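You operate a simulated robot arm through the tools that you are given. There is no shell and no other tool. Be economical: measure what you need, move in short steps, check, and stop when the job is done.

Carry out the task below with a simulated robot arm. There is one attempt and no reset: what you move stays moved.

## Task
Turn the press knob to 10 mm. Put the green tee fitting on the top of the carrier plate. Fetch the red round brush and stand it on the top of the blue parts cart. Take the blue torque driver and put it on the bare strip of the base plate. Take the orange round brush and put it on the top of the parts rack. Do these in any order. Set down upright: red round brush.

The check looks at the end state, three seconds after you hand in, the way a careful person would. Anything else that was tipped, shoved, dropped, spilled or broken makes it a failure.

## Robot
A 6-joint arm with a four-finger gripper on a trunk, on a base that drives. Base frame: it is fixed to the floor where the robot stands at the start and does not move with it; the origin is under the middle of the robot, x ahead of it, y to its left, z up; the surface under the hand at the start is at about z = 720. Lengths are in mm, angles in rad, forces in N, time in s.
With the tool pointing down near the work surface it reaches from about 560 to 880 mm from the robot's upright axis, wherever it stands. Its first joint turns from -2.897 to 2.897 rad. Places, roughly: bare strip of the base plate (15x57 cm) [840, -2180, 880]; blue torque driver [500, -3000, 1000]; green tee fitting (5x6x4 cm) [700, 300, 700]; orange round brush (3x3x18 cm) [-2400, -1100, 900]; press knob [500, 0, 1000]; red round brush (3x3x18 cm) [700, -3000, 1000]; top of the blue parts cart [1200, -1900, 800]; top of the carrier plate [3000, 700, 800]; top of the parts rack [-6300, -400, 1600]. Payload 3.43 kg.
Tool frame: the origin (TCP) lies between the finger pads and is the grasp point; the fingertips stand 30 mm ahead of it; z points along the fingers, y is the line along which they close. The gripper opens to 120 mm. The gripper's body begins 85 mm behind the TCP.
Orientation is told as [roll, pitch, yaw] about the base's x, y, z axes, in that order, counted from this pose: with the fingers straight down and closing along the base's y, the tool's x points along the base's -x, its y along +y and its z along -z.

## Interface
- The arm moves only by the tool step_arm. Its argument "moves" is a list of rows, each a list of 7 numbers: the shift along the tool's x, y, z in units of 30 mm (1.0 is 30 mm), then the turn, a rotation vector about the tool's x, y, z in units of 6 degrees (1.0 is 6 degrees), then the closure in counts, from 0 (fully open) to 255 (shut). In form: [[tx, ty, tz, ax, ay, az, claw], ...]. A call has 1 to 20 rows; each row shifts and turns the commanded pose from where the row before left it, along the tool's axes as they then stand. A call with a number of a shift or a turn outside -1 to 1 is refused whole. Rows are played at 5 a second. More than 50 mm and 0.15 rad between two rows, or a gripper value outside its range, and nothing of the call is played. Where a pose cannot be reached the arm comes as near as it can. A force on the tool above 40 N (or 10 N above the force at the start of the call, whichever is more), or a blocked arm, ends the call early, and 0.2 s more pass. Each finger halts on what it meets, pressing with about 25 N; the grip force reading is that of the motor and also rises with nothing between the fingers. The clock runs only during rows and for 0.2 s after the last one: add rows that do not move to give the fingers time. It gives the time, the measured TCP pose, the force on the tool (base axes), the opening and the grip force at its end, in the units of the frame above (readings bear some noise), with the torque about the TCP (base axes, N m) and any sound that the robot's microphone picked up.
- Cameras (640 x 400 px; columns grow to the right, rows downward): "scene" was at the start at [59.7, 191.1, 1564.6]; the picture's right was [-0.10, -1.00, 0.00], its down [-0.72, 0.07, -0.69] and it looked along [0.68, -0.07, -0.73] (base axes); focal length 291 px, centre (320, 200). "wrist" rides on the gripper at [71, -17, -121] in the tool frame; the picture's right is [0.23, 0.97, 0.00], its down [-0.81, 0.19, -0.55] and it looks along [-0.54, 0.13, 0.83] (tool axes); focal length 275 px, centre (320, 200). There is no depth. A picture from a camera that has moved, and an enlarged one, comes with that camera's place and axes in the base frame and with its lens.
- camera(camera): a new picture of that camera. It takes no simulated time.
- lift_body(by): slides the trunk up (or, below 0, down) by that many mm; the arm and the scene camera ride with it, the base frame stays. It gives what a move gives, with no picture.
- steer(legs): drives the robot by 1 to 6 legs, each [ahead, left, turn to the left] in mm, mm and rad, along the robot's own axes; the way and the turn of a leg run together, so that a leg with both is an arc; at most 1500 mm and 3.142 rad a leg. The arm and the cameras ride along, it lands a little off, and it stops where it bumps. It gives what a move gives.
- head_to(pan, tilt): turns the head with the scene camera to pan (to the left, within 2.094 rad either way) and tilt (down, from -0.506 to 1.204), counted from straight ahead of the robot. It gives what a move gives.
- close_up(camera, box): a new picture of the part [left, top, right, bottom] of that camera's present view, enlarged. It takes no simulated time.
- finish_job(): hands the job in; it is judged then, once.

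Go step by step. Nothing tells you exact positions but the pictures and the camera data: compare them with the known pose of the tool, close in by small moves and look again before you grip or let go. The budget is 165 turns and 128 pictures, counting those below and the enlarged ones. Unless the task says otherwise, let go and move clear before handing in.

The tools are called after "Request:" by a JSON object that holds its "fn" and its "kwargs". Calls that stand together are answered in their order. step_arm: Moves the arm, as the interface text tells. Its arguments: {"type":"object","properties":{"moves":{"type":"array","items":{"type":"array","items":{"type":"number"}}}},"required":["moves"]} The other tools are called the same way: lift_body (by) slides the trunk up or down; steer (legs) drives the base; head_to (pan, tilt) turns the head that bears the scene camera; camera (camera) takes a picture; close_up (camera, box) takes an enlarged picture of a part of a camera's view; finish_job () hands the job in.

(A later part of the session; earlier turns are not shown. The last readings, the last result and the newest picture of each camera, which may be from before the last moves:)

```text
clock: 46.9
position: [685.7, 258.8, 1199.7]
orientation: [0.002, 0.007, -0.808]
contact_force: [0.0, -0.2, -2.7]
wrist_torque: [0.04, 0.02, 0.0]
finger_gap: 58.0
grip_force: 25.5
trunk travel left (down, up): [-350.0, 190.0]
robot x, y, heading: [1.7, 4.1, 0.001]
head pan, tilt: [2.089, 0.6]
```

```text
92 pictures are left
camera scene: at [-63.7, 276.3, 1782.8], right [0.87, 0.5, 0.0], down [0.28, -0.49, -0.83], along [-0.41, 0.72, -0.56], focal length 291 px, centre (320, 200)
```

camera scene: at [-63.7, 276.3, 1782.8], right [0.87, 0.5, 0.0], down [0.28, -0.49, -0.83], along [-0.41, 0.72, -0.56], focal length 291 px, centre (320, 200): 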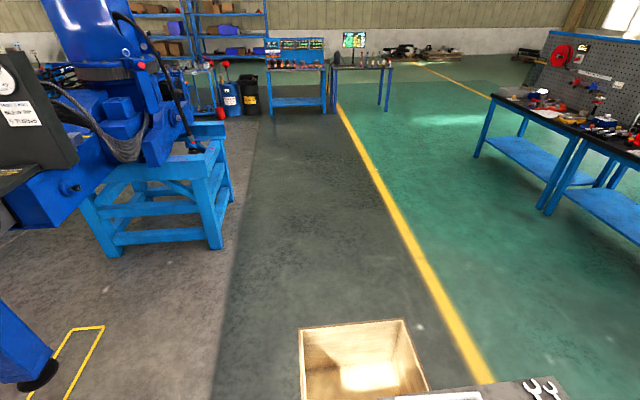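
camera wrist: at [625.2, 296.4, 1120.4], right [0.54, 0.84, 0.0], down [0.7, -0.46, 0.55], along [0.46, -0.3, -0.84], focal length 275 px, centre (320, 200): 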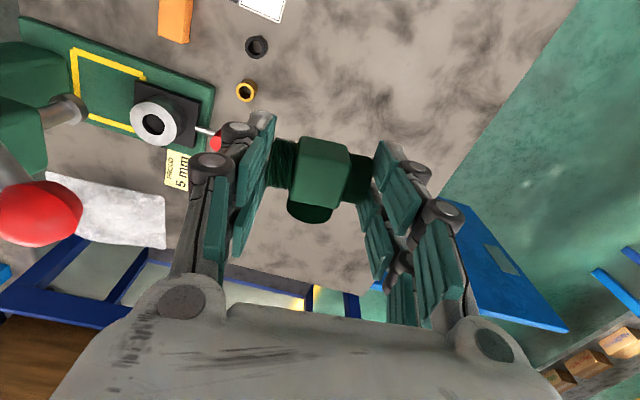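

The way on the left is open between the blue robot's stand (x≈-1830) and the crate at the bench's left end. I drive back and around wide.

Request:
{"fn": "steer", "kwargs": {"legs": [[-700, 0, 0], [-450, 300, 0], [0, 1500, 0]]}}

Request:
{"fn": "head_to", "kwargs": {"pan": 0.0, "tilt": 0.5}}

Request:
{"fn": "camera", "kwargs": {"camera": "scene"}}

```text
clock: 60.5
position: [-533.8, 2082.6, 1198.3]
orientation: [0.002, 0.006, -0.766]
contact_force: [-0.3, -0.2, -2.5]
wrist_torque: [0.0, -0.01, 0.0]
finger_gap: 58.2
grip_force: 25.0
trunk travel left (down, up): [-350.0, 190.0]
robot x, y, heading: [-1209.5, 1794.1, 0.045]
head pan, tilt: [2.089, 0.6]
```

```text
clock: 62.5
position: [-534.3, 2081.8, 1199.1]
orientation: [0.0, 0.006, -0.768]
contact_force: [0.0, -0.1, -2.7]
wrist_torque: [0.02, -0.03, 0.0]
finger_gap: 57.9
grip_force: 24.8
trunk travel left (down, up): [-350.0, 190.0]
robot x, y, heading: [-1207.0, 1794.4, 0.043]
head pan, tilt: [0.0, 0.499]
```

```text
91 pictures are left
camera scene: at [-1145.8, 1998.3, 1791.8], right [0.04, -1.0, 0.0], down [-0.48, -0.02, -0.88], along [0.88, 0.04, -0.48], focal length 291 px, centre (320, 200)
```

scene: 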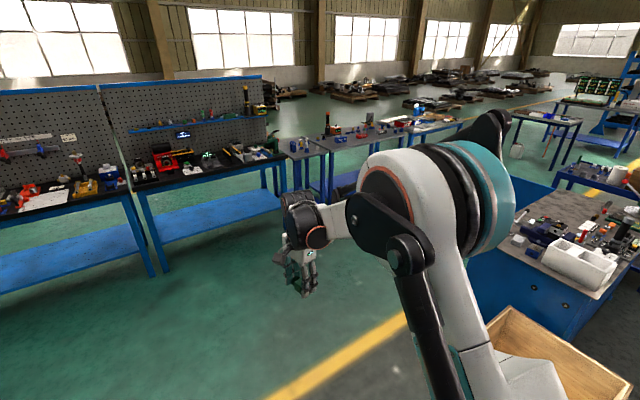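

Clear route ahead. I drive along the bench's far side toward the carrier table and turn to face it.

Request:
{"fn": "steer", "kwargs": {"legs": [[1490, -109, 0], [689, -280, 0], [1061, -937, 0], [0, 0, 0.585]]}}

Request:
{"fn": "head_to", "kwargs": {"pan": 0.0, "tilt": 0.7}}

Request:
{"fn": "camera", "kwargs": {"camera": "scene"}}

```text
clock: 81.9
position: [2502.4, 1246.0, 1198.7]
orientation: [0.001, 0.008, -0.162]
contact_force: [0.3, -0.3, -2.7]
wrist_torque: [0.0, 0.01, 0.0]
finger_gap: 57.9
grip_force: 25.0
trunk travel left (down, up): [-350.0, 190.0]
robot x, y, heading: [2109.4, 626.3, 0.647]
head pan, tilt: [0.0, 0.499]
```

```text
clock: 82.6
position: [2502.9, 1247.4, 1198.4]
orientation: [0.001, 0.006, -0.162]
contact_force: [-1.7, -1.1, -1.4]
wrist_torque: [-0.01, 0.02, 0.01]
finger_gap: 58.1
grip_force: 25.2
trunk travel left (down, up): [-350.0, 190.0]
robot x, y, heading: [2107.8, 622.2, 0.654]
head pan, tilt: [0.0, 0.7]
```

```text
90 pictures are left
camera scene: at [2041.0, 826.3, 1774.2], right [0.6, -0.8, 0.0], down [-0.51, -0.39, -0.77], along [0.61, 0.46, -0.64], focal length 291 px, centre (320, 200)
```

scene: 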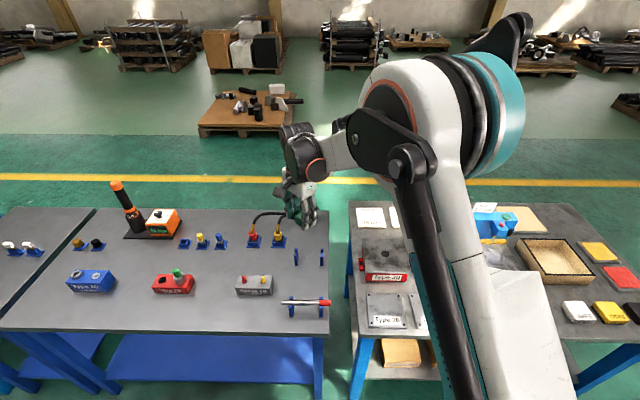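

The carrier plate's place is hidden behind my arm. I slide right to face it squarely.

Request:
{"fn": "steer", "kwargs": {"legs": [[0, -461, 0]]}}

Request:
{"fn": "head_to", "kwargs": {"pan": 0.0, "tilt": 0.8}}

Request:
{"fn": "camera", "kwargs": {"camera": "scene"}}

Request:
{"fn": "camera", "kwargs": {"camera": "wrist"}}

```text
clock: 85.3
position: [2770.6, 893.1, 1198.7]
orientation: [0.004, 0.007, -0.152]
contact_force: [-0.4, -0.4, -2.5]
wrist_torque: [0.04, 0.02, 0.02]
finger_gap: 57.9
grip_force: 25.0
trunk travel left (down, up): [-350.0, 190.0]
robot x, y, heading: [2385.1, 274.0, 0.657]
head pan, tilt: [0.0, 0.7]
```

```text
clock: 86.0
position: [2769.3, 894.0, 1198.8]
orientation: [0.0, 0.007, -0.153]
contact_force: [-0.1, 0.7, -2.0]
wrist_torque: [0.01, 0.02, -0.02]
finger_gap: 58.0
grip_force: 25.4
trunk travel left (down, up): [-350.0, 190.0]
robot x, y, heading: [2380.7, 273.1, 0.657]
head pan, tilt: [0.0, 0.799]
```

```text
89 pictures are left
camera scene: at [2308.7, 465.7, 1765.9], right [0.61, -0.79, 0.0], down [-0.57, -0.44, -0.7], along [0.55, 0.43, -0.72], focal length 291 px, centre (320, 200)
```

scene: 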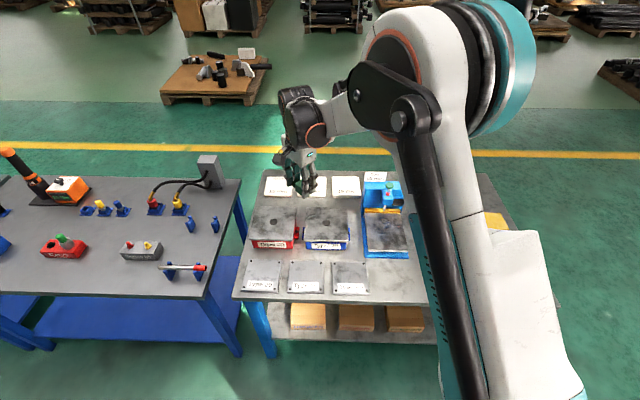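

```text
88 pictures are left
camera wrist: at [2697.7, 887.0, 1319.8], right [-0.08, 1.0, 0.0], down [0.83, 0.06, 0.55], along [0.55, 0.05, -0.84], focal length 275 px, centre (320, 200)
```

wrist: 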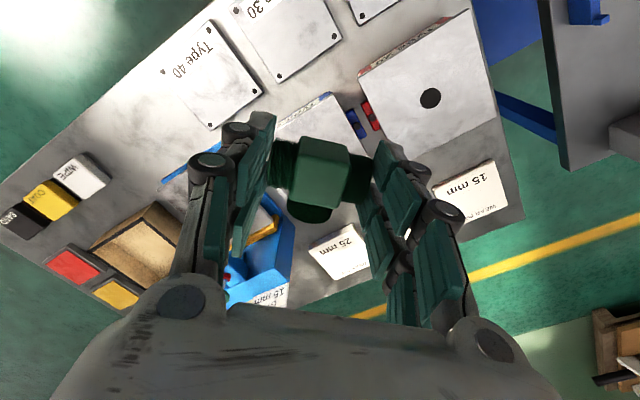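

The rough position projects onto the dark plate on the blue fixture at pixel (385, 235). I zoom in.

Request:
{"fn": "close_up", "kwargs": {"camera": "scene", "box": [240, 165, 440, 305]}}

```text
2.86 times, centred on (340, 235) of scene
camera zoom: at [2308.7, 465.7, 1765.9], right [0.61, -0.79, 0.0], down [-0.57, -0.44, -0.7], along [0.55, 0.43, -0.72], focal length 832 px, centre (263, 100)
```

zoom: 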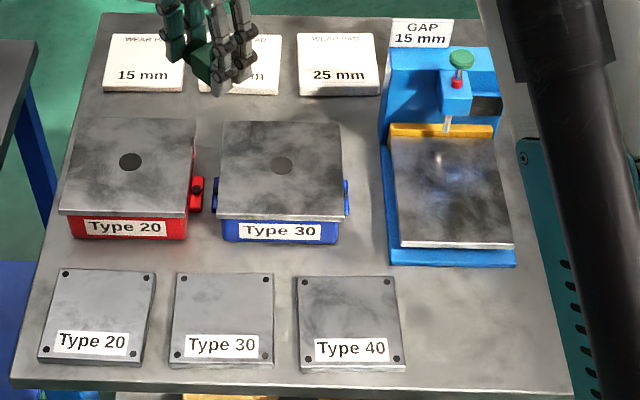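

That fixture plate under the 15 mm gauge is the carrier plate, near (3030, 700). I move the tee above it at a safe height, aligning the closing line with its front edge.

Request:
{"fn": "step_arm", "kwargs": {"moves": [[-0.96, -0.5, 0, 0, 0, 0, 185], [-0.96, -0.5, 0, 0, 0, 0, 185], [-0.96, -0.5, 0, 0, 0, 0, 185], [-0.96, -0.5, 0, 0, 0, 0, 185], [-0.96, -0.5, 0, 0, 0, 0, 185], [-0.96, -0.5, 0, 0, 0, 0, 185], [-0.96, -0.5, 0, 0, 0, 0, 185], [-0.96, -0.5, 0, 0, 0, 0, 185], [-0.96, -0.5, 0, 0, 0, 0, 185], [-0.5, -0.5, 0, 0, 0, 0, 185], [0, 0, 0, 0, 0, -1, 185], [0, 0, 0, 0, 0, -1, 185], [0, 0, 0, 0, 0, -1, 185], [0, 0, 0, 0, 0, -1, 185], [0, 0, 0, 0, 0, -1, 185], [0, 0, 0, 0, 0, -1, 185], [0, 0, 0, 0, 0, -1, 185], [0, 0, 0, 0, 0, -0.74, 185], [0, 0, 0, 0, 0, 0, 185]]}}

Request:
{"fn": "camera", "kwargs": {"camera": "wrist"}}

Request:
{"fn": "camera", "kwargs": {"camera": "scene"}}

```text
clock: 90.0
position: [3017.3, 704.0, 1196.5]
orientation: [0.007, 0.003, 0.659]
contact_force: [0.5, 0.0, -4.4]
wrist_torque: [0.0, 0.0, -0.02]
finger_gap: 57.9
grip_force: 24.8
trunk travel left (down, up): [-350.0, 190.0]
robot x, y, heading: [2385.5, 271.5, 0.664]
head pan, tilt: [0.0, 0.799]
```

```text
86 pictures are left
camera wrist: at [2972.9, 645.8, 1317.1], right [-0.78, 0.63, 0.01], down [0.53, 0.65, 0.55], along [0.34, 0.43, -0.83], focal length 275 px, centre (320, 200)
```

wrist: 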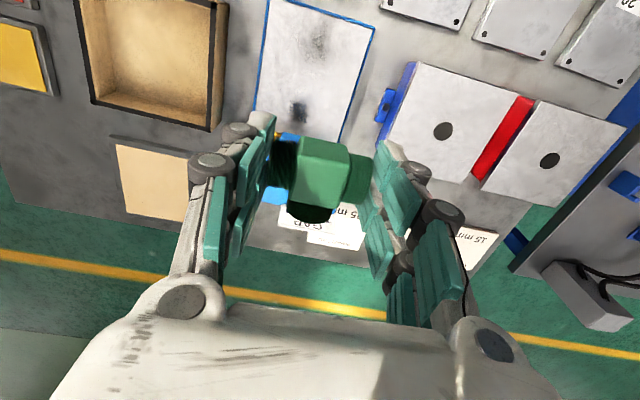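

```text
85 pictures are left
camera scene: at [2308.9, 465.6, 1765.9], right [0.61, -0.79, 0.0], down [-0.57, -0.44, -0.7], along [0.55, 0.43, -0.72], focal length 291 px, centre (320, 200)
```

scene: 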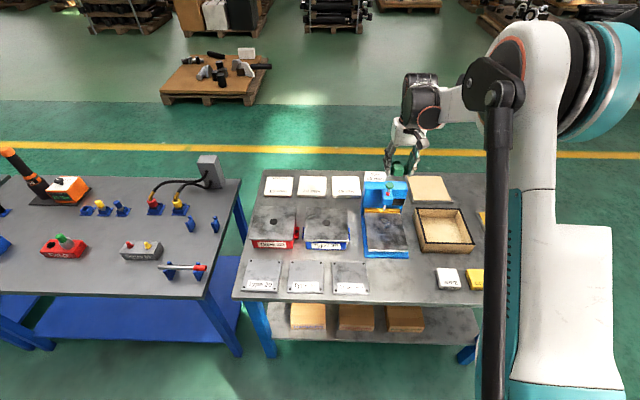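

The plate centre is about (3033, 697). I descend over its front half to z≈960 and look again.

Request:
{"fn": "step_arm", "kwargs": {"moves": [[0.55, -0.5, 0, 0, 0, 0, 185], [0, 0, 1, 0, 0, 0, 185], [0, 0, 1, 0, 0, 0, 185], [0, 0, 1, 0, 0, 0, 185], [0, 0, 1, 0, 0, 0, 185], [0, 0, 1, 0, 0, 0, 185], [0, 0, 1, 0, 0, 0, 185], [0, 0, 1, 0, 0, 0, 185], [0, 0, 0.9, 0, 0, 0, 185], [0, 0, 0, 0, 0, 0, 185]]}}

Request:
{"fn": "camera", "kwargs": {"camera": "wrist"}}

Request:
{"fn": "close_up", "kwargs": {"camera": "scene", "box": [320, 145, 450, 275]}}

```text
clock: 92.2
position: [3013.5, 683.7, 959.4]
orientation: [0.007, 0.004, 0.657]
contact_force: [-0.1, -0.1, -2.1]
wrist_torque: [-0.03, 0.0, -0.01]
finger_gap: 57.9
grip_force: 24.5
trunk travel left (down, up): [-350.0, 190.0]
robot x, y, heading: [2380.1, 269.4, 0.656]
head pan, tilt: [0.0, 0.799]
```

```text
84 pictures are left
camera wrist: at [2968.3, 625.6, 1080.3], right [-0.78, 0.63, 0.01], down [0.53, 0.65, 0.55], along [0.34, 0.43, -0.83], focal length 275 px, centre (320, 200)
```

wrist: 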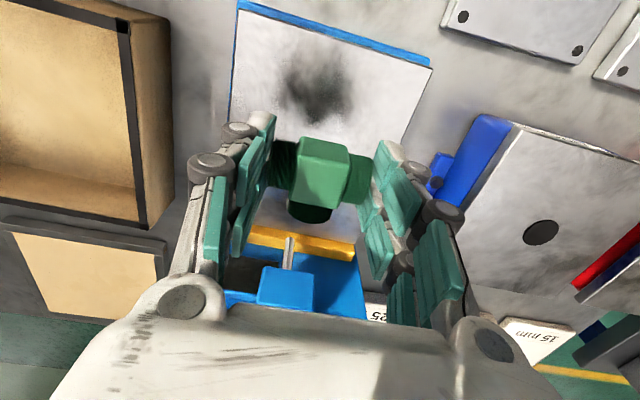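

```text
3.08 times, centred on (385, 210) of scene
camera zoom: at [2308.7, 465.5, 1766.0], right [0.61, -0.79, 0.0], down [-0.57, -0.44, -0.7], along [0.55, 0.43, -0.72], focal length 896 px, centre (120, 169)
```

zoom: 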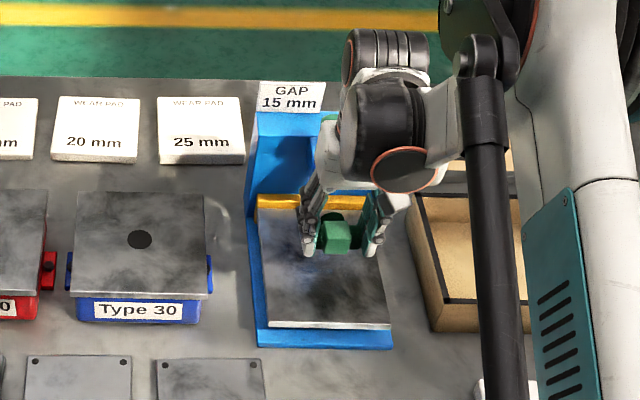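

The plate is at z≈835, the tee will land on its middle/front. I descend to just above and then in small steps watching the force.

Request:
{"fn": "step_arm", "kwargs": {"moves": [[0, 0, 0.8, 0, 0, 0, 185], [0, 0, 0.8, 0, 0, 0, 185], [0, 0, 0.7, 0, 0, 0, 185], [0, 0, 0, 0, 0, 0, 185]]}}

Request:
{"fn": "step_arm", "kwargs": {"moves": [[0, 0, 0.15, 0, 0, 0, 185], [0, 0, 0, 0, 0, 0, 185]]}}

Request:
{"fn": "close_up", "kwargs": {"camera": "scene", "box": [350, 185, 430, 265]}}

```text
clock: 93.2
position: [3011.9, 684.1, 891.0]
orientation: [0.007, 0.004, 0.658]
contact_force: [0.6, 0.3, -2.0]
wrist_torque: [-0.02, 0.01, -0.03]
finger_gap: 57.9
grip_force: 25.0
trunk travel left (down, up): [-350.0, 190.0]
robot x, y, heading: [2386.2, 274.2, 0.656]
head pan, tilt: [0.0, 0.799]
```

```text
clock: 93.8
position: [3010.9, 682.4, 887.2]
orientation: [0.007, 0.002, 0.657]
contact_force: [2.2, 5.0, 17.2]
wrist_torque: [0.16, -0.12, -0.01]
finger_gap: 58.4
grip_force: 25.5
trunk travel left (down, up): [-350.0, 190.0]
robot x, y, heading: [2380.9, 268.9, 0.658]
head pan, tilt: [0.0, 0.799]
```

```text
5.00 times, centred on (390, 225) of scene
camera zoom: at [2307.3, 465.0, 1766.1], right [0.61, -0.79, 0.0], down [-0.57, -0.44, -0.7], along [0.55, 0.43, -0.72], focal length 1456 px, centre (-30, 75)
```

zoom: 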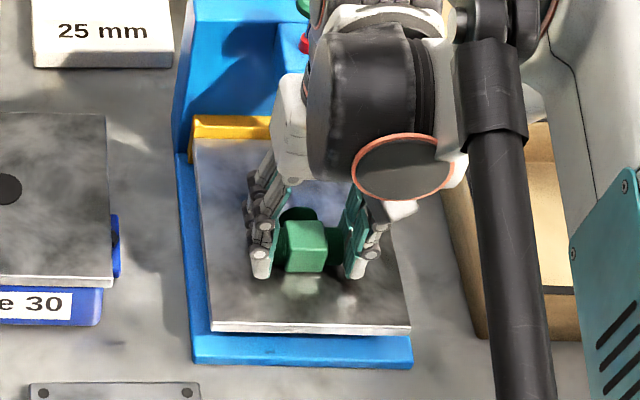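

Contact is made with the tee flat on the plate. I open moderately and lift clear.

Request:
{"fn": "step_arm", "kwargs": {"moves": [[0, 0, -0.05, 0, 0, 0, 160], [0, 0, 0, 0, 0, 0, 125], [0, 0, 0, 0, 0, 0, 100], [0, 0, 0, 0, 0, 0, 80], [0, 0, -1, 0, 0, 0, 80], [0, 0, -1, 0, 0, 0, 80], [0, 0, -1, 0, 0, 0, 80], [0, 0, -1, 0, 0, 0, 80], [0, 0, -1, 0, 0, 0, 80], [0, 0, -1, 0, 0, 0, 80], [0, 0, -1, 0, 0, 0, 80], [0, 0, -1, 0, 0, 0, 80], [0, 0, -1, 0, 0, 0, 80], [0, 0, -1, 0, 0, 0, 80]]}}

Request:
{"fn": "close_up", "kwargs": {"camera": "scene", "box": [320, 145, 450, 275]}}

```text
clock: 96.8
position: [3012.9, 680.5, 1188.8]
orientation: [0.006, 0.002, 0.657]
contact_force: [0.6, -0.1, 0.5]
wrist_torque: [0.0, 0.05, -0.02]
finger_gap: 82.3
grip_force: 0.1
trunk travel left (down, up): [-350.0, 190.0]
robot x, y, heading: [2384.7, 270.7, 0.653]
head pan, tilt: [0.0, 0.799]
```

```text
3.08 times, centred on (385, 210) of scene
camera zoom: at [2308.1, 465.1, 1766.0], right [0.61, -0.79, 0.0], down [-0.57, -0.44, -0.7], along [0.55, 0.43, -0.72], focal length 896 px, centre (120, 169)
```

zoom: 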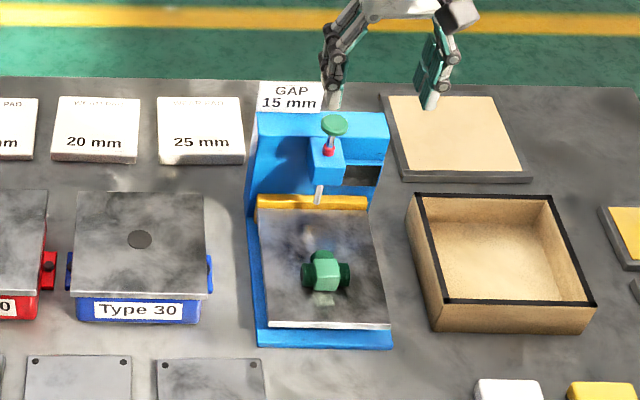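

The tee stands on the carrier plate. Next I back off, turn to face -y and look toward the red brush and driver.

Request:
{"fn": "step_arm", "kwargs": {"moves": [[1, 0, 0, 0, 0, 0, 0], [1, 0, 0, 0, 0, 0, 0], [1, 0, 0, 0, 0, 0, 0], [1, 0, 0, 0, 0, 0, 0], [1, 0, 0, 0, 0, 0, 0], [0, 0, 0, 0, 0, 0, 0]]}}

Request:
{"fn": "steer", "kwargs": {"legs": [[-250, 0, 0], [0, 0, -2.23]]}}

Request:
{"fn": "head_to", "kwargs": {"pan": 0.0, "tilt": 0.4}}

Request:
{"fn": "camera", "kwargs": {"camera": "scene"}}

```text
clock: 98.2
position: [2893.3, 591.0, 1188.4]
orientation: [0.007, 0.003, 0.656]
contact_force: [-0.7, -0.6, 0.0]
wrist_torque: [0.01, 0.04, 0.02]
finger_gap: 119.9
grip_force: 0.1
trunk travel left (down, up): [-350.0, 190.0]
robot x, y, heading: [2380.6, 271.3, 0.653]
head pan, tilt: [0.0, 0.799]
```

```text
clock: 105.3
position: [2127.2, -482.8, 1187.6]
orientation: [0.007, 0.002, -1.571]
contact_force: [0.1, 0.6, 0.2]
wrist_torque: [-0.01, 0.01, 0.0]
finger_gap: 120.1
grip_force: 0.1
trunk travel left (down, up): [-350.0, 190.0]
robot x, y, heading: [2187.1, 116.0, -1.567]
head pan, tilt: [0.0, 0.799]
```

```text
clock: 106.2
position: [2126.6, -482.6, 1187.3]
orientation: [0.007, 0.001, -1.571]
contact_force: [0.3, 0.6, 1.2]
wrist_torque: [0.01, 0.01, 0.0]
finger_gap: 120.1
grip_force: 0.0
trunk travel left (down, up): [-350.0, 190.0]
robot x, y, heading: [2185.2, 123.1, -1.571]
head pan, tilt: [0.0, 0.4]
```

```text
80 pictures are left
camera scene: at [2386.3, 44.8, 1801.0], right [-1.0, 0.0, 0.0], down [0.0, 0.39, -0.92], along [0.0, -0.92, -0.39], focal length 291 px, centre (320, 200)
```

scene: 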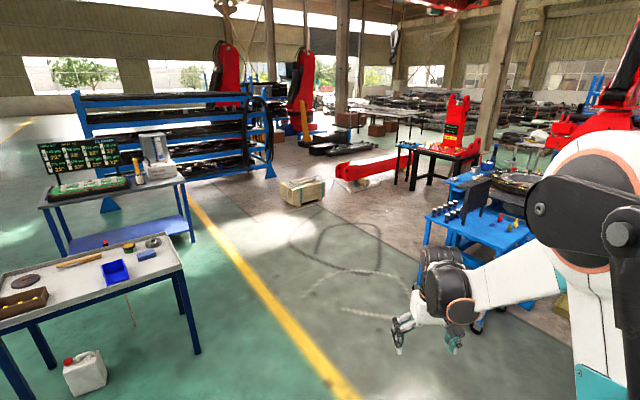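

I zoom in on the blue cart and the table with the ring behind it.

Request:
{"fn": "close_up", "kwargs": {"camera": "scene", "box": [400, 120, 560, 260]}}

```text
2.86 times, centred on (480, 190) of scene
camera zoom: at [2386.3, 44.8, 1801.0], right [-1.0, 0.0, 0.0], down [0.0, 0.39, -0.92], along [0.0, -0.92, -0.39], focal length 832 px, centre (-137, 229)
```

zoom: 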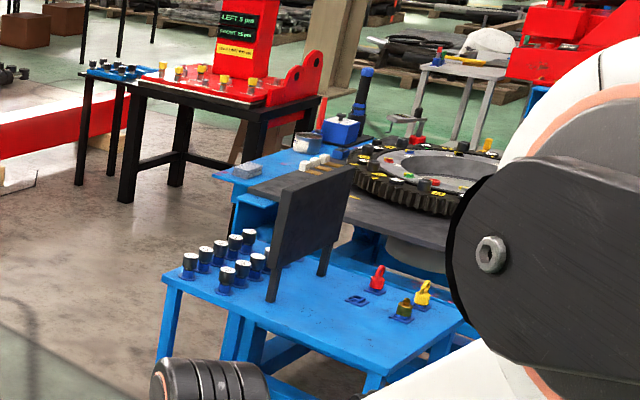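

I see the blue torque driver standing on the table with the ring. I drive down the aisle and turn toward it from the east side.

Request:
{"fn": "steer", "kwargs": {"legs": [[1500, 0, 0], [1400, 0, 0], [0, 0, -1.3]]}}

Request:
{"fn": "head_to", "kwargs": {"pan": 0.0, "tilt": 0.5}}

Request:
{"fn": "camera", "kwargs": {"camera": "scene"}}

```text
clock: 123.2
position: [1586.0, -2836.7, 1187.7]
orientation: [0.009, 0.001, -2.891]
contact_force: [-0.1, 0.4, 0.5]
wrist_torque: [-0.03, 0.03, 0.03]
finger_gap: 120.2
grip_force: 0.1
trunk travel left (down, up): [-350.0, 190.0]
robot x, y, heading: [2183.4, -2745.2, -2.889]
head pan, tilt: [0.0, 0.4]
```

```text
clock: 123.9
position: [1586.5, -2835.5, 1188.5]
orientation: [0.007, 0.001, -2.888]
contact_force: [-0.6, -0.2, -0.3]
wrist_torque: [-0.01, -0.01, -0.01]
finger_gap: 119.8
grip_force: 0.1
trunk travel left (down, up): [-350.0, 190.0]
robot x, y, heading: [2181.5, -2745.1, -2.884]
head pan, tilt: [0.0, 0.499]
```

```text
78 pictures are left
camera scene: at [2163.2, -2956.2, 1791.9], right [-0.25, 0.97, 0.0], down [0.46, 0.12, -0.88], along [-0.85, -0.22, -0.48], focal length 291 px, centre (320, 200)
```

scene: 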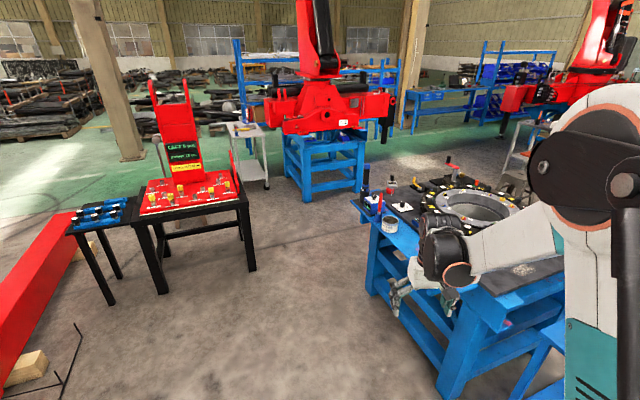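

Request:
{"fn": "close_up", "kwargs": {"camera": "scene", "box": [350, 130, 530, 270]}}

```text
2.86 times, centred on (440, 200) of scene
camera zoom: at [2163.2, -2956.2, 1791.9], right [-0.25, 0.97, 0.0], down [0.46, 0.12, -0.88], along [-0.85, -0.22, -0.48], focal length 832 px, centre (-23, 200)
```

zoom: 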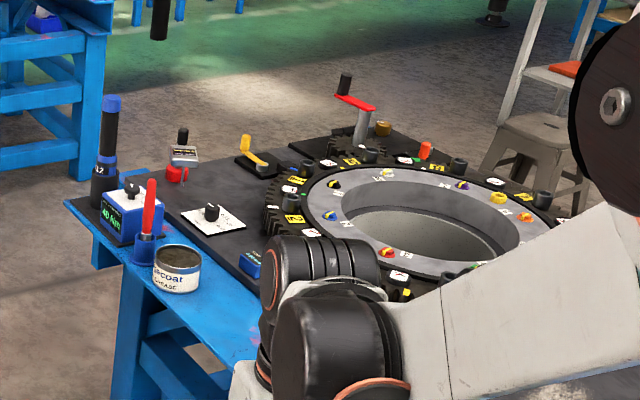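

I see the red brush standing in a blue cup beside the grease can, and the blue driver standing in a black base behind it. I drive round to the short end of that table, facing it squarely.

Request:
{"fn": "lift_body", "kwargs": {"by": 100}}

Request:
{"fn": "steer", "kwargs": {"legs": [[1316, 503, 0], [0, 0, -1.177]]}}

Request:
{"fn": "head_to", "kwargs": {"pan": 0.0, "tilt": 0.75}}

Request:
{"fn": "camera", "kwargs": {"camera": "scene"}}

Request:
{"fn": "camera", "kwargs": {"camera": "wrist"}}

```text
clock: 125.2
position: [1584.6, -2835.8, 1286.7]
orientation: [0.008, 0.003, -2.888]
contact_force: [0.0, -0.5, -0.8]
wrist_torque: [0.03, 0.01, -0.02]
finger_gap: 120.2
grip_force: 0.1
trunk travel left (down, up): [-450.0, 90.0]
robot x, y, heading: [2183.5, -2738.9, -2.888]
head pan, tilt: [0.0, 0.499]
```

```text
clock: 135.2
position: [706.6, -3035.7, 1287.9]
orientation: [0.005, 0.002, 2.211]
contact_force: [0.0, -0.3, -1.1]
wrist_torque: [0.0, 0.02, 0.01]
finger_gap: 120.1
grip_force: 0.0
trunk travel left (down, up): [-450.0, 90.0]
robot x, y, heading: [1019.2, -3551.8, 2.211]
head pan, tilt: [0.0, 0.499]
```

```text
clock: 136.0
position: [707.8, -3034.8, 1286.8]
orientation: [0.007, 0.001, 2.213]
contact_force: [0.3, -0.1, -0.4]
wrist_torque: [0.0, -0.02, -0.02]
finger_gap: 120.1
grip_force: 0.1
trunk travel left (down, up): [-450.0, 90.0]
robot x, y, heading: [1018.4, -3552.2, 2.206]
head pan, tilt: [0.0, 0.75]
```

```text
76 pictures are left
camera scene: at [820.8, -3623.2, 1870.0], right [0.8, 0.6, 0.0], down [0.41, -0.55, -0.73], along [-0.44, 0.59, -0.68], focal length 291 px, centre (320, 200)
```

scene: 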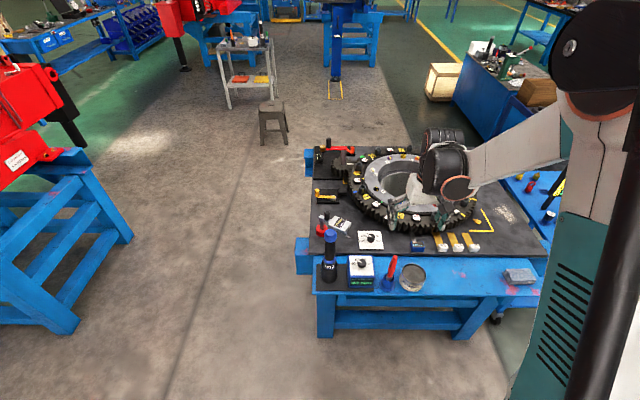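

```text
75 pictures are left
camera wrist: at [764.2, -3082.5, 1408.3], right [-0.64, -0.77, 0.01], down [-0.64, 0.54, 0.55], along [-0.43, 0.35, -0.83], focal length 275 px, centre (320, 200)
```

wrist: 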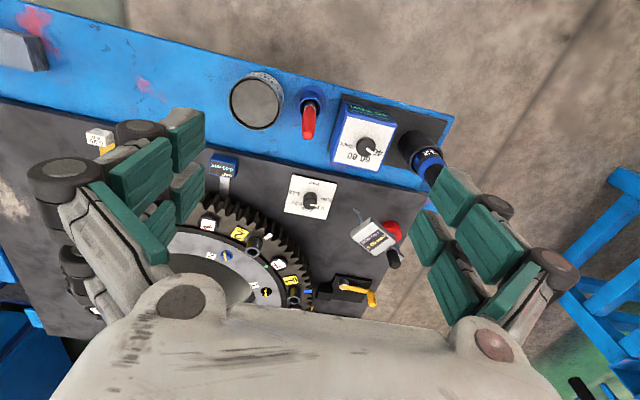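

The brush top is at about (660, -2971, 1015). I move over it, fingers half closed, stopping above to check.

Request:
{"fn": "step_arm", "kwargs": {"moves": [[-0.9, 0, 0.5, 0, 0, 0, 120], [-0.9, 0, 0.5, 0, 0, 0, 120], [-0.87, 0, 0.5, 0, 0, 0, 120], [0, 0, 1, 0, 0, 0, 120], [0, 0, 1, 0, 0, 0, 120], [0, 0, 1, 0, 0, 0, 120], [0, 0, 1, 0, 0, 0, 120], [0, 0, 1, 0, 0, 0, 120], [0, 0, 0, 0, 0, 0, 120]]}}

Request:
{"fn": "camera", "kwargs": {"camera": "wrist"}}

Request:
{"fn": "close_up", "kwargs": {"camera": "scene", "box": [300, 200, 460, 310]}}

```text
clock: 138.0
position: [659.9, -2973.1, 1092.0]
orientation: [0.008, 0.001, 2.213]
contact_force: [0.7, -0.8, -0.1]
wrist_torque: [0.01, -0.01, -0.01]
finger_gap: 63.5
grip_force: 0.1
trunk travel left (down, up): [-450.0, 90.0]
robot x, y, heading: [1019.6, -3556.4, 2.211]
head pan, tilt: [0.0, 0.75]
```

```text
74 pictures are left
camera wrist: at [716.5, -3020.3, 1212.6], right [-0.64, -0.77, 0.01], down [-0.64, 0.54, 0.55], along [-0.43, 0.35, -0.83], focal length 275 px, centre (320, 200)
```

wrist: 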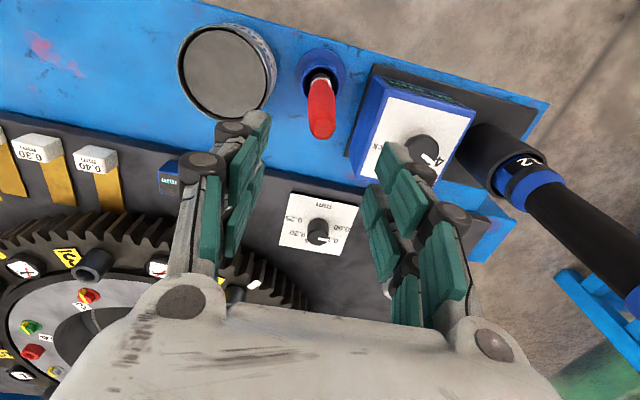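

```text
3.64 times, centred on (380, 255) of scene
camera zoom: at [820.9, -3623.4, 1870.0], right [0.8, 0.6, 0.0], down [0.41, -0.55, -0.73], along [-0.44, 0.59, -0.68], focal length 1059 px, centre (102, 0)
```

zoom: 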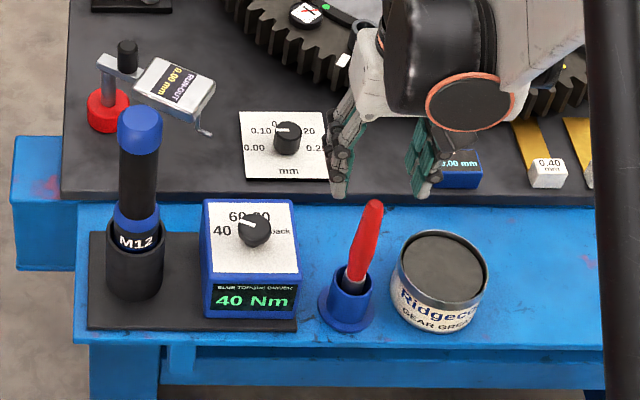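

The combined views put the brush about 18 mm nearer to the robot with its top near z=1060. I raise slightly, shift, and look again.

Request:
{"fn": "step_arm", "kwargs": {"moves": [[0, 0, -0.5, 0, 0, 0, 120], [0.6, 0, 0, 0, 0, 0, 120], [0, 0, 0, 0, 0, 0, 120]]}}

Request:
{"fn": "camera", "kwargs": {"camera": "wrist"}}

Request:
{"fn": "close_up", "kwargs": {"camera": "scene", "box": [340, 210, 440, 300]}}

```text
clock: 138.8
position: [670.8, -2986.8, 1108.5]
orientation: [0.006, 0.003, 2.213]
contact_force: [0.0, -0.7, 0.9]
wrist_torque: [0.0, -0.03, -0.02]
finger_gap: 63.3
grip_force: 0.0
trunk travel left (down, up): [-450.0, 90.0]
robot x, y, heading: [1017.6, -3553.6, 2.21]
head pan, tilt: [0.0, 0.75]
```

```text
72 pictures are left
camera wrist: at [727.3, -3033.6, 1228.7], right [-0.64, -0.77, 0.01], down [-0.64, 0.54, 0.55], along [-0.43, 0.35, -0.83], focal length 275 px, centre (320, 200)
```

wrist: 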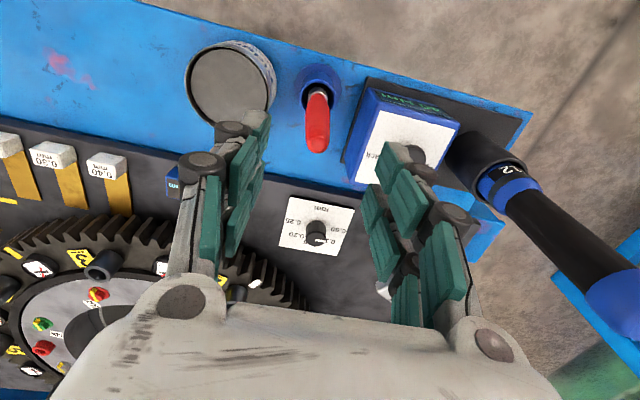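

```text
4.44 times, centred on (390, 255) of scene
camera zoom: at [820.6, -3623.0, 1869.9], right [0.8, 0.6, 0.0], down [0.41, -0.55, -0.73], along [-0.44, 0.59, -0.68], focal length 1294 px, centre (9, -44)
```

zoom: 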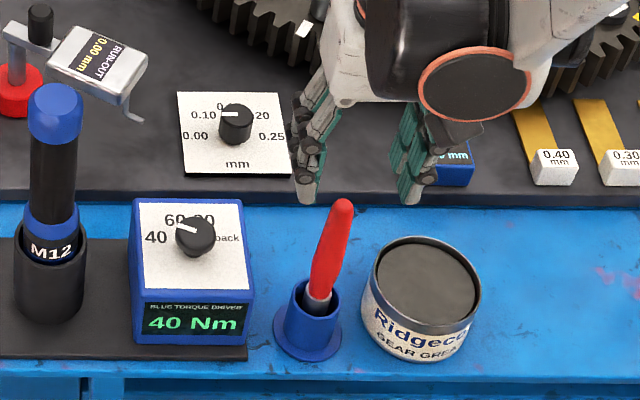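

The hand is now over the brush. I descend so the tips reach about z=988 and close on the handle.

Request:
{"fn": "step_arm", "kwargs": {"moves": [[-0.05, 0.03, 1, 0, 0, 0, 120], [0, 0, 1, 0, 0, 0, 120], [0, 0, 1, 0, 0, 0, 120], [0, 0, 0, 0, 0, 0, 150], [0, 0, 0, 0, 0, 0, 180], [0, 0, 0, 0, 0, 0, 210], [0, 0, 0, 0, 0, 0, 225], [0, 0, 0, 0, 0, 0, 225], [0, 0, 0, 0, 0, 0, 225]]}}

Request:
{"fn": "camera", "kwargs": {"camera": "wrist"}}

Request:
{"fn": "close_up", "kwargs": {"camera": "scene", "box": [340, 210, 440, 300]}}

```text
clock: 140.8
position: [668.4, -2986.0, 1017.5]
orientation: [0.006, 0.002, 2.212]
contact_force: [-0.2, -0.3, -0.9]
wrist_torque: [0.0, 0.01, -0.04]
finger_gap: 18.6
grip_force: 25.2
trunk travel left (down, up): [-450.0, 90.0]
robot x, y, heading: [1020.6, -3552.6, 2.209]
head pan, tilt: [0.0, 0.75]
```

```text
70 pictures are left
camera wrist: at [724.5, -3033.5, 1138.5], right [-0.64, -0.77, 0.01], down [-0.64, 0.54, 0.55], along [-0.43, 0.35, -0.83], focal length 275 px, centre (320, 200)
```

wrist: 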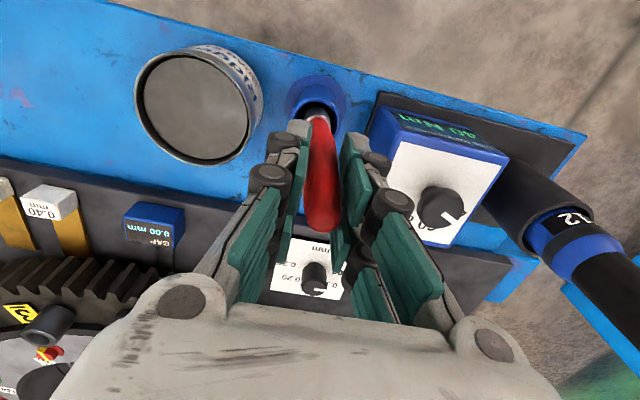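

```text
4.44 times, centred on (390, 255) of scene
camera zoom: at [820.7, -3623.0, 1869.9], right [0.8, 0.6, 0.0], down [0.41, -0.55, -0.73], along [-0.44, 0.59, -0.68], focal length 1294 px, centre (9, -44)
```

zoom: 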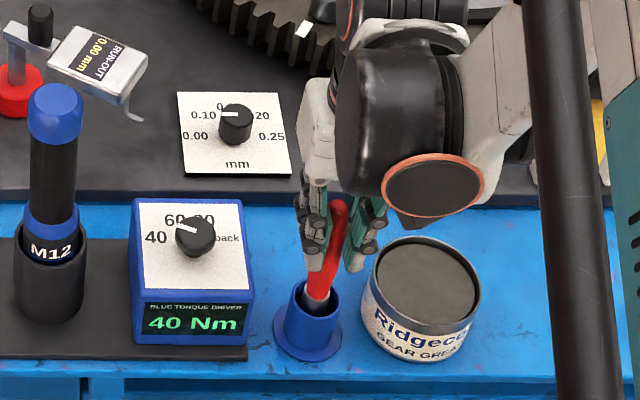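

Gripped (18.6 mm). I lift it straight out of the cup.

Request:
{"fn": "step_arm", "kwargs": {"moves": [[0, 0, -0.5, 0, 0, 0, 225], [0, 0, -0.7, 0, 0, 0, 225], [0, 0, -1, 0, 0, 0, 225], [0, 0, -1, 0, 0, 0, 225], [0, 0, -1, 0, 0, 0, 225], [0, 0, -1, 0, 0, 0, 225], [0, 0, -1, 0, 0, 0, 225], [0, 0, -1, 0, 0, 0, 225], [0, 0, 0, 0, 0, 0, 225]]}}

Request:
{"fn": "camera", "kwargs": {"camera": "wrist"}}

Request:
{"fn": "close_up", "kwargs": {"camera": "scene", "box": [300, 110, 480, 310]}}

```text
clock: 142.8
position: [667.8, -2985.5, 1232.9]
orientation: [0.005, 0.004, 2.213]
contact_force: [-0.4, 0.3, -1.2]
wrist_torque: [-0.01, 0.01, 0.02]
finger_gap: 18.4
grip_force: 25.0
trunk travel left (down, up): [-450.0, 90.0]
robot x, y, heading: [1021.1, -3550.4, 2.214]
head pan, tilt: [0.0, 0.75]
```

```text
68 pictures are left
camera wrist: at [724.7, -3032.1, 1353.1], right [-0.64, -0.77, 0.01], down [-0.64, 0.54, 0.55], along [-0.43, 0.35, -0.83], focal length 275 px, centre (320, 200)
```

wrist: 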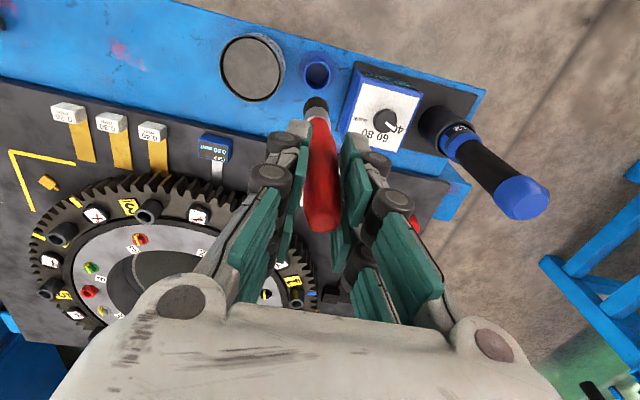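

```text
2.00 times, centred on (390, 210) of scene
camera zoom: at [820.5, -3622.5, 1869.9], right [0.8, 0.6, 0.0], down [0.41, -0.55, -0.73], along [-0.44, 0.59, -0.68], focal length 582 px, centre (180, 180)
```

zoom: 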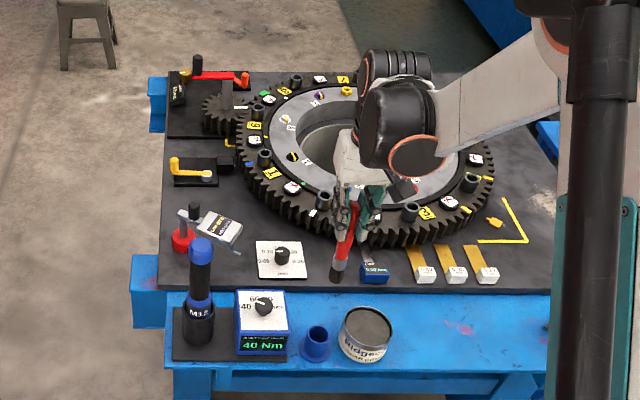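

The red brush is out. I raise the trunk, then drive around to the east side of the blue cart, turning where there is room.

Request:
{"fn": "lift_body", "kwargs": {"by": 85}}

Request:
{"fn": "steer", "kwargs": {"legs": [[-348, -964, 0], [0, 0, 1.475], [-787, -1101, 0], [-268, -595, 0]]}}

Request:
{"fn": "head_to", "kwargs": {"pan": 0.0, "tilt": 0.8}}

Request:
{"fn": "camera", "kwargs": {"camera": "scene"}}

Request:
{"fn": "camera", "kwargs": {"camera": "wrist"}}

```text
clock: 144.0
position: [667.5, -2985.9, 1316.9]
orientation: [0.007, 0.003, 2.212]
contact_force: [0.4, -0.2, -0.2]
wrist_torque: [-0.01, 0.02, -0.03]
finger_gap: 18.5
grip_force: 25.0
trunk travel left (down, up): [-535.0, 5.0]
robot x, y, heading: [1018.8, -3550.6, 2.207]
head pan, tilt: [0.0, 0.75]
```

```text
clock: 162.4
position: [1473.9, -1560.4, 1318.4]
orientation: [0.007, 0.002, -2.621]
contact_force: [-0.3, 0.0, 0.8]
wrist_torque: [0.0, -0.03, 0.02]
finger_gap: 18.2
grip_force: 24.8
trunk travel left (down, up): [-535.0, 5.0]
robot x, y, heading: [2078.7, -1282.6, -2.624]
head pan, tilt: [0.0, 0.75]
```

```text
clock: 163.0
position: [1475.0, -1561.2, 1317.5]
orientation: [0.007, 0.004, -2.622]
contact_force: [-0.1, -0.6, -0.4]
wrist_torque: [0.02, 0.03, 0.02]
finger_gap: 18.6
grip_force: 24.8
trunk travel left (down, up): [-535.0, 5.0]
robot x, y, heading: [2083.5, -1280.6, -2.624]
head pan, tilt: [0.0, 0.799]
```

```text
66 pictures are left
camera scene: at [2126.1, -1486.6, 1950.9], right [-0.5, 0.87, 0.0], down [0.62, 0.36, -0.7], along [-0.6, -0.35, -0.72], focal length 291 px, centre (320, 200)
```

scene: 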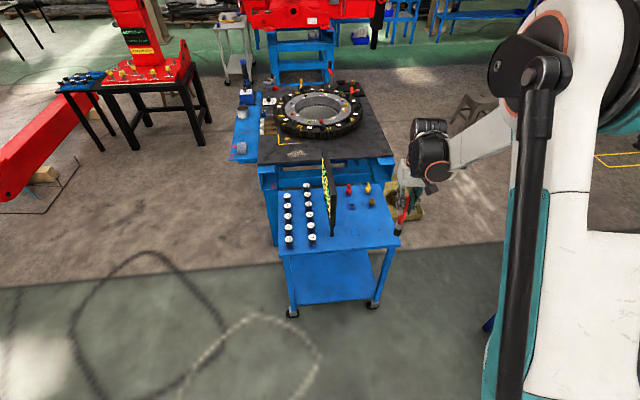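

```text
65 pictures are left
camera wrist: at [1527.8, -1511.3, 1438.0], right [0.68, -0.73, 0.01], down [-0.61, -0.57, 0.55], along [-0.4, -0.38, -0.83], focal length 275 px, centre (320, 200)
```

wrist: 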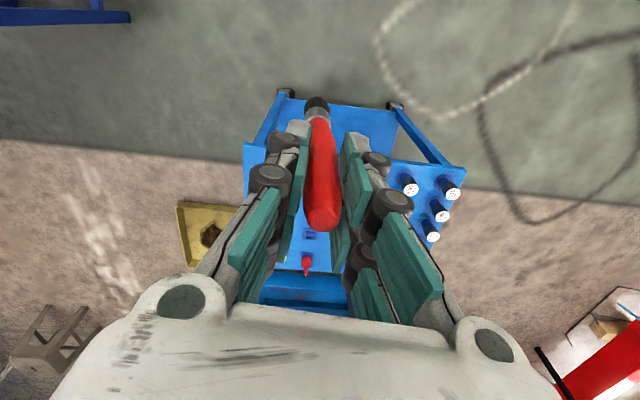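

The free spot is the front right of the cart top, about (1223, -1750), clear of the panel and parts. I drive 300 mm closer and look again.

Request:
{"fn": "steer", "kwargs": {"legs": [[290, 0, 0]]}}

Request:
{"fn": "head_to", "kwargs": {"pan": 0.0, "tilt": 1.0}}

Request:
{"fn": "camera", "kwargs": {"camera": "scene"}}

Request:
{"fn": "camera", "kwargs": {"camera": "wrist"}}

```text
clock: 165.0
position: [1223.9, -1711.1, 1317.0]
orientation: [0.007, 0.004, -2.615]
contact_force: [-0.2, -0.3, -0.5]
wrist_torque: [-0.01, -0.03, 0.0]
finger_gap: 18.2
grip_force: 25.4
trunk travel left (down, up): [-535.0, 5.0]
robot x, y, heading: [1824.4, -1427.1, -2.614]
head pan, tilt: [0.0, 0.799]
```

```text
clock: 165.8
position: [1224.3, -1709.5, 1317.6]
orientation: [0.007, 0.002, -2.615]
contact_force: [-0.1, -1.0, -0.4]
wrist_torque: [0.0, 0.01, -0.01]
finger_gap: 18.3
grip_force: 25.0
trunk travel left (down, up): [-535.0, 5.0]
robot x, y, heading: [1829.3, -1429.3, -2.611]
head pan, tilt: [0.0, 1.0]
```

```text
64 pictures are left
camera scene: at [1886.0, -1625.1, 1935.9], right [-0.5, 0.86, 0.0], down [0.73, 0.42, -0.54], along [-0.47, -0.27, -0.84], focal length 291 px, centre (320, 200)
```

scene: 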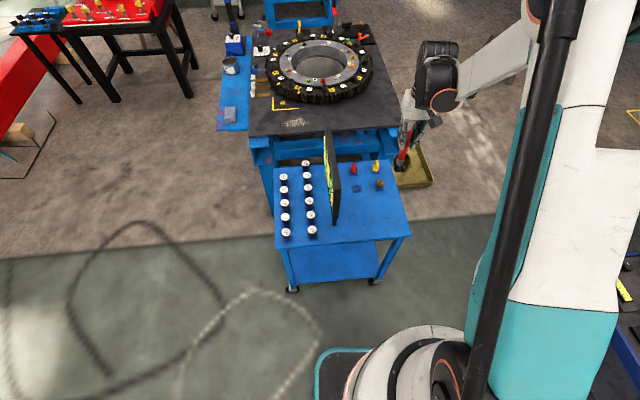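

```text
63 pictures are left
camera wrist: at [1278.3, -1658.7, 1438.1], right [0.69, -0.73, 0.01], down [-0.61, -0.57, 0.55], along [-0.4, -0.38, -0.83], focal length 275 px, centre (320, 200)
```

wrist: 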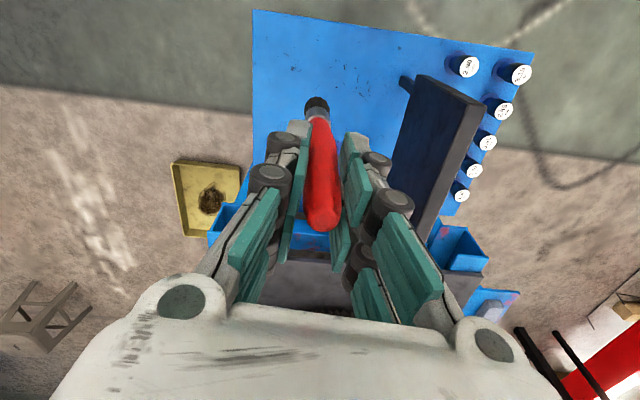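

Position confirmed. I shift slightly, lower the trunk to bring the brush near the cart top, and check.

Request:
{"fn": "step_arm", "kwargs": {"moves": [[-0.93, 0.33, 0, 0, 0, 0, 225], [0, 0, 0, 0, 0, 0, 225]]}}

Request:
{"fn": "lift_body", "kwargs": {"by": -315}}

Request:
{"fn": "camera", "kwargs": {"camera": "scene"}}

Request:
{"fn": "camera", "kwargs": {"camera": "wrist"}}

```text
clock: 166.4
position: [1206.2, -1730.6, 1319.3]
orientation: [0.007, 0.002, -2.614]
contact_force: [0.8, 0.2, -0.1]
wrist_torque: [-0.02, 0.01, 0.03]
finger_gap: 18.5
grip_force: 25.2
trunk travel left (down, up): [-535.0, 5.0]
robot x, y, heading: [1832.6, -1425.7, -2.616]
head pan, tilt: [0.0, 1.0]
```

```text
clock: 169.5
position: [1206.0, -1732.2, 1004.1]
orientation: [0.008, 0.001, -2.615]
contact_force: [-0.5, 0.1, -0.1]
wrist_torque: [0.02, 0.0, 0.03]
finger_gap: 18.2
grip_force: 25.3
trunk travel left (down, up): [-220.0, 320.0]
robot x, y, heading: [1832.1, -1420.2, -2.617]
head pan, tilt: [0.0, 1.0]
```

```text
62 pictures are left
camera scene: at [1885.7, -1625.3, 1620.9], right [-0.5, 0.86, 0.0], down [0.73, 0.42, -0.54], along [-0.47, -0.27, -0.84], focal length 291 px, centre (320, 200)
```

scene: 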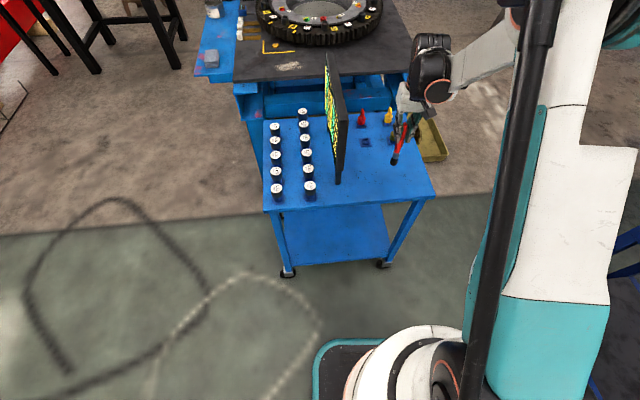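

```text
61 pictures are left
camera wrist: at [1259.6, -1680.6, 1124.4], right [0.69, -0.73, 0.01], down [-0.61, -0.57, 0.55], along [-0.4, -0.38, -0.83], focal length 275 px, centre (320, 200)
```

wrist: 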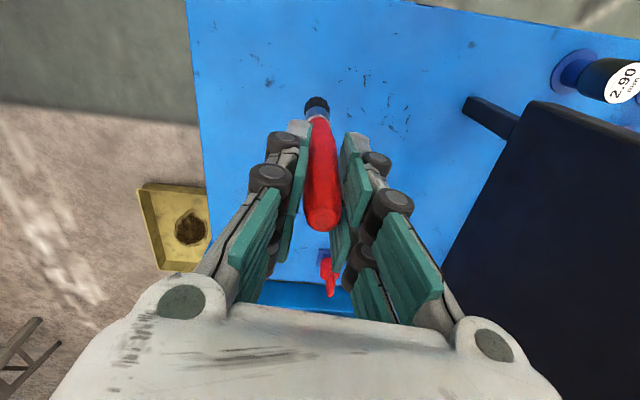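

The cart top is at z≈800 and the brush's lower end at about TCP−140…150. I lower 42 mm, then in small steps until contact.

Request:
{"fn": "step_arm", "kwargs": {"moves": [[0, 0, 0.7, 0, 0, 0, 225], [0, 0, 0.7, 0, 0, 0, 225], [0, 0, 0, 0, 0, 0, 225]]}}

Request:
{"fn": "close_up", "kwargs": {"camera": "scene", "box": [350, 110, 450, 200]}}

```text
clock: 170.3
position: [1207.5, -1731.2, 960.9]
orientation: [0.007, 0.003, -2.616]
contact_force: [0.0, -0.5, -0.3]
wrist_torque: [-0.03, 0.01, 0.0]
finger_gap: 18.4
grip_force: 25.0
trunk travel left (down, up): [-220.0, 320.0]
robot x, y, heading: [1829.2, -1426.5, -2.624]
head pan, tilt: [0.0, 1.0]
```

```text
4.44 times, centred on (400, 155) of scene
camera zoom: at [1885.6, -1625.4, 1620.8], right [-0.5, 0.86, 0.0], down [0.73, 0.42, -0.54], along [-0.47, -0.27, -0.84], focal length 1294 px, centre (-36, 400)
```

zoom: 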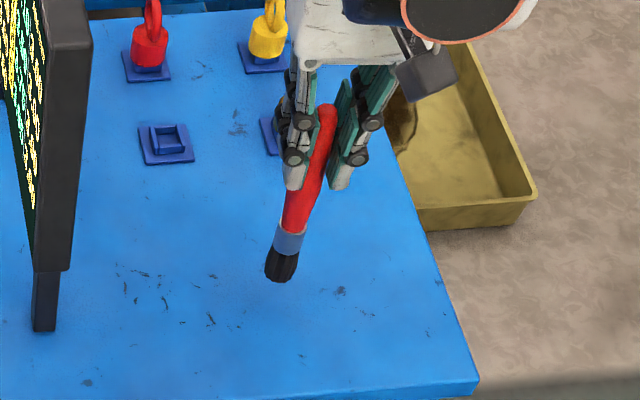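

Still a small gap. I step down in small increments.

Request:
{"fn": "step_arm", "kwargs": {"moves": [[0, 0, 0.17, 0, 0, 0, 225], [0, 0, 0, 0, 0, 0, 225]]}}

Request:
{"fn": "step_arm", "kwargs": {"moves": [[0, 0, 0.1, 0, 0, 0, 225], [0, 0, 0, 0, 0, 0, 225]]}}

Request:
{"fn": "close_up", "kwargs": {"camera": "scene", "box": [350, 110, 450, 200]}}

```text
clock: 170.9
position: [1207.8, -1730.6, 956.1]
orientation: [0.008, 0.005, -2.615]
contact_force: [0.7, -0.4, -0.9]
wrist_torque: [-0.04, 0.03, 0.02]
finger_gap: 18.3
grip_force: 24.8
trunk travel left (down, up): [-220.0, 320.0]
robot x, y, heading: [1830.8, -1425.7, -2.611]
head pan, tilt: [0.0, 1.0]
```

```text
clock: 171.5
position: [1207.2, -1732.2, 953.3]
orientation: [0.008, 0.003, -2.615]
contact_force: [0.3, -0.4, -0.9]
wrist_torque: [-0.02, 0.0, 0.0]
finger_gap: 18.4
grip_force: 25.1
trunk travel left (down, up): [-220.0, 320.0]
robot x, y, heading: [1829.6, -1426.2, -2.617]
head pan, tilt: [0.0, 1.0]
```

```text
4.44 times, centred on (400, 155) of scene
camera zoom: at [1885.6, -1625.4, 1620.8], right [-0.5, 0.86, 0.0], down [0.73, 0.42, -0.54], along [-0.47, -0.27, -0.84], focal length 1294 px, centre (-36, 400)
```

zoom: 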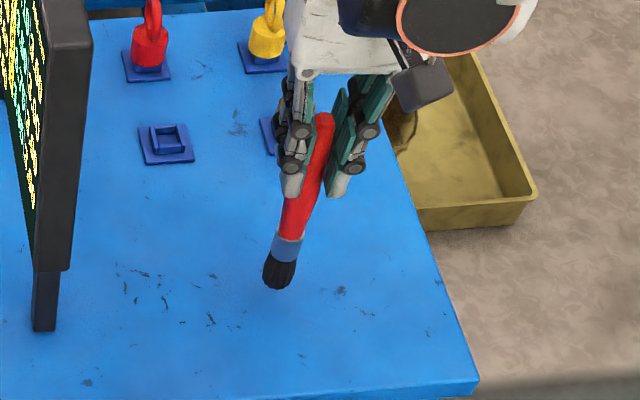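

Request:
{"fn": "step_arm", "kwargs": {"moves": [[0, 0, 0.1, 0, 0, 0, 225], [0, 0, 0, 0, 0, 0, 225]]}}

Request:
{"fn": "step_arm", "kwargs": {"moves": [[0, 0, 0.1, 0, 0, 0, 225], [0, 0, 0, 0, 0, 0, 225]]}}

```text
clock: 172.1
position: [1206.7, -1731.3, 949.3]
orientation: [0.007, 0.002, -2.613]
contact_force: [0.2, -0.6, -1.1]
wrist_torque: [0.03, 0.02, 0.01]
finger_gap: 18.3
grip_force: 25.3
trunk travel left (down, up): [-220.0, 320.0]
robot x, y, heading: [1829.3, -1422.6, -2.613]
head pan, tilt: [0.0, 1.0]
```

```text
clock: 172.7
position: [1206.3, -1731.3, 948.0]
orientation: [0.006, 0.003, -2.615]
contact_force: [-0.6, -0.4, 0.4]
wrist_torque: [0.01, -0.03, 0.02]
finger_gap: 18.6
grip_force: 25.3
trunk travel left (down, up): [-220.0, 320.0]
robot x, y, heading: [1829.4, -1425.3, -2.618]
head pan, tilt: [0.0, 1.0]
```

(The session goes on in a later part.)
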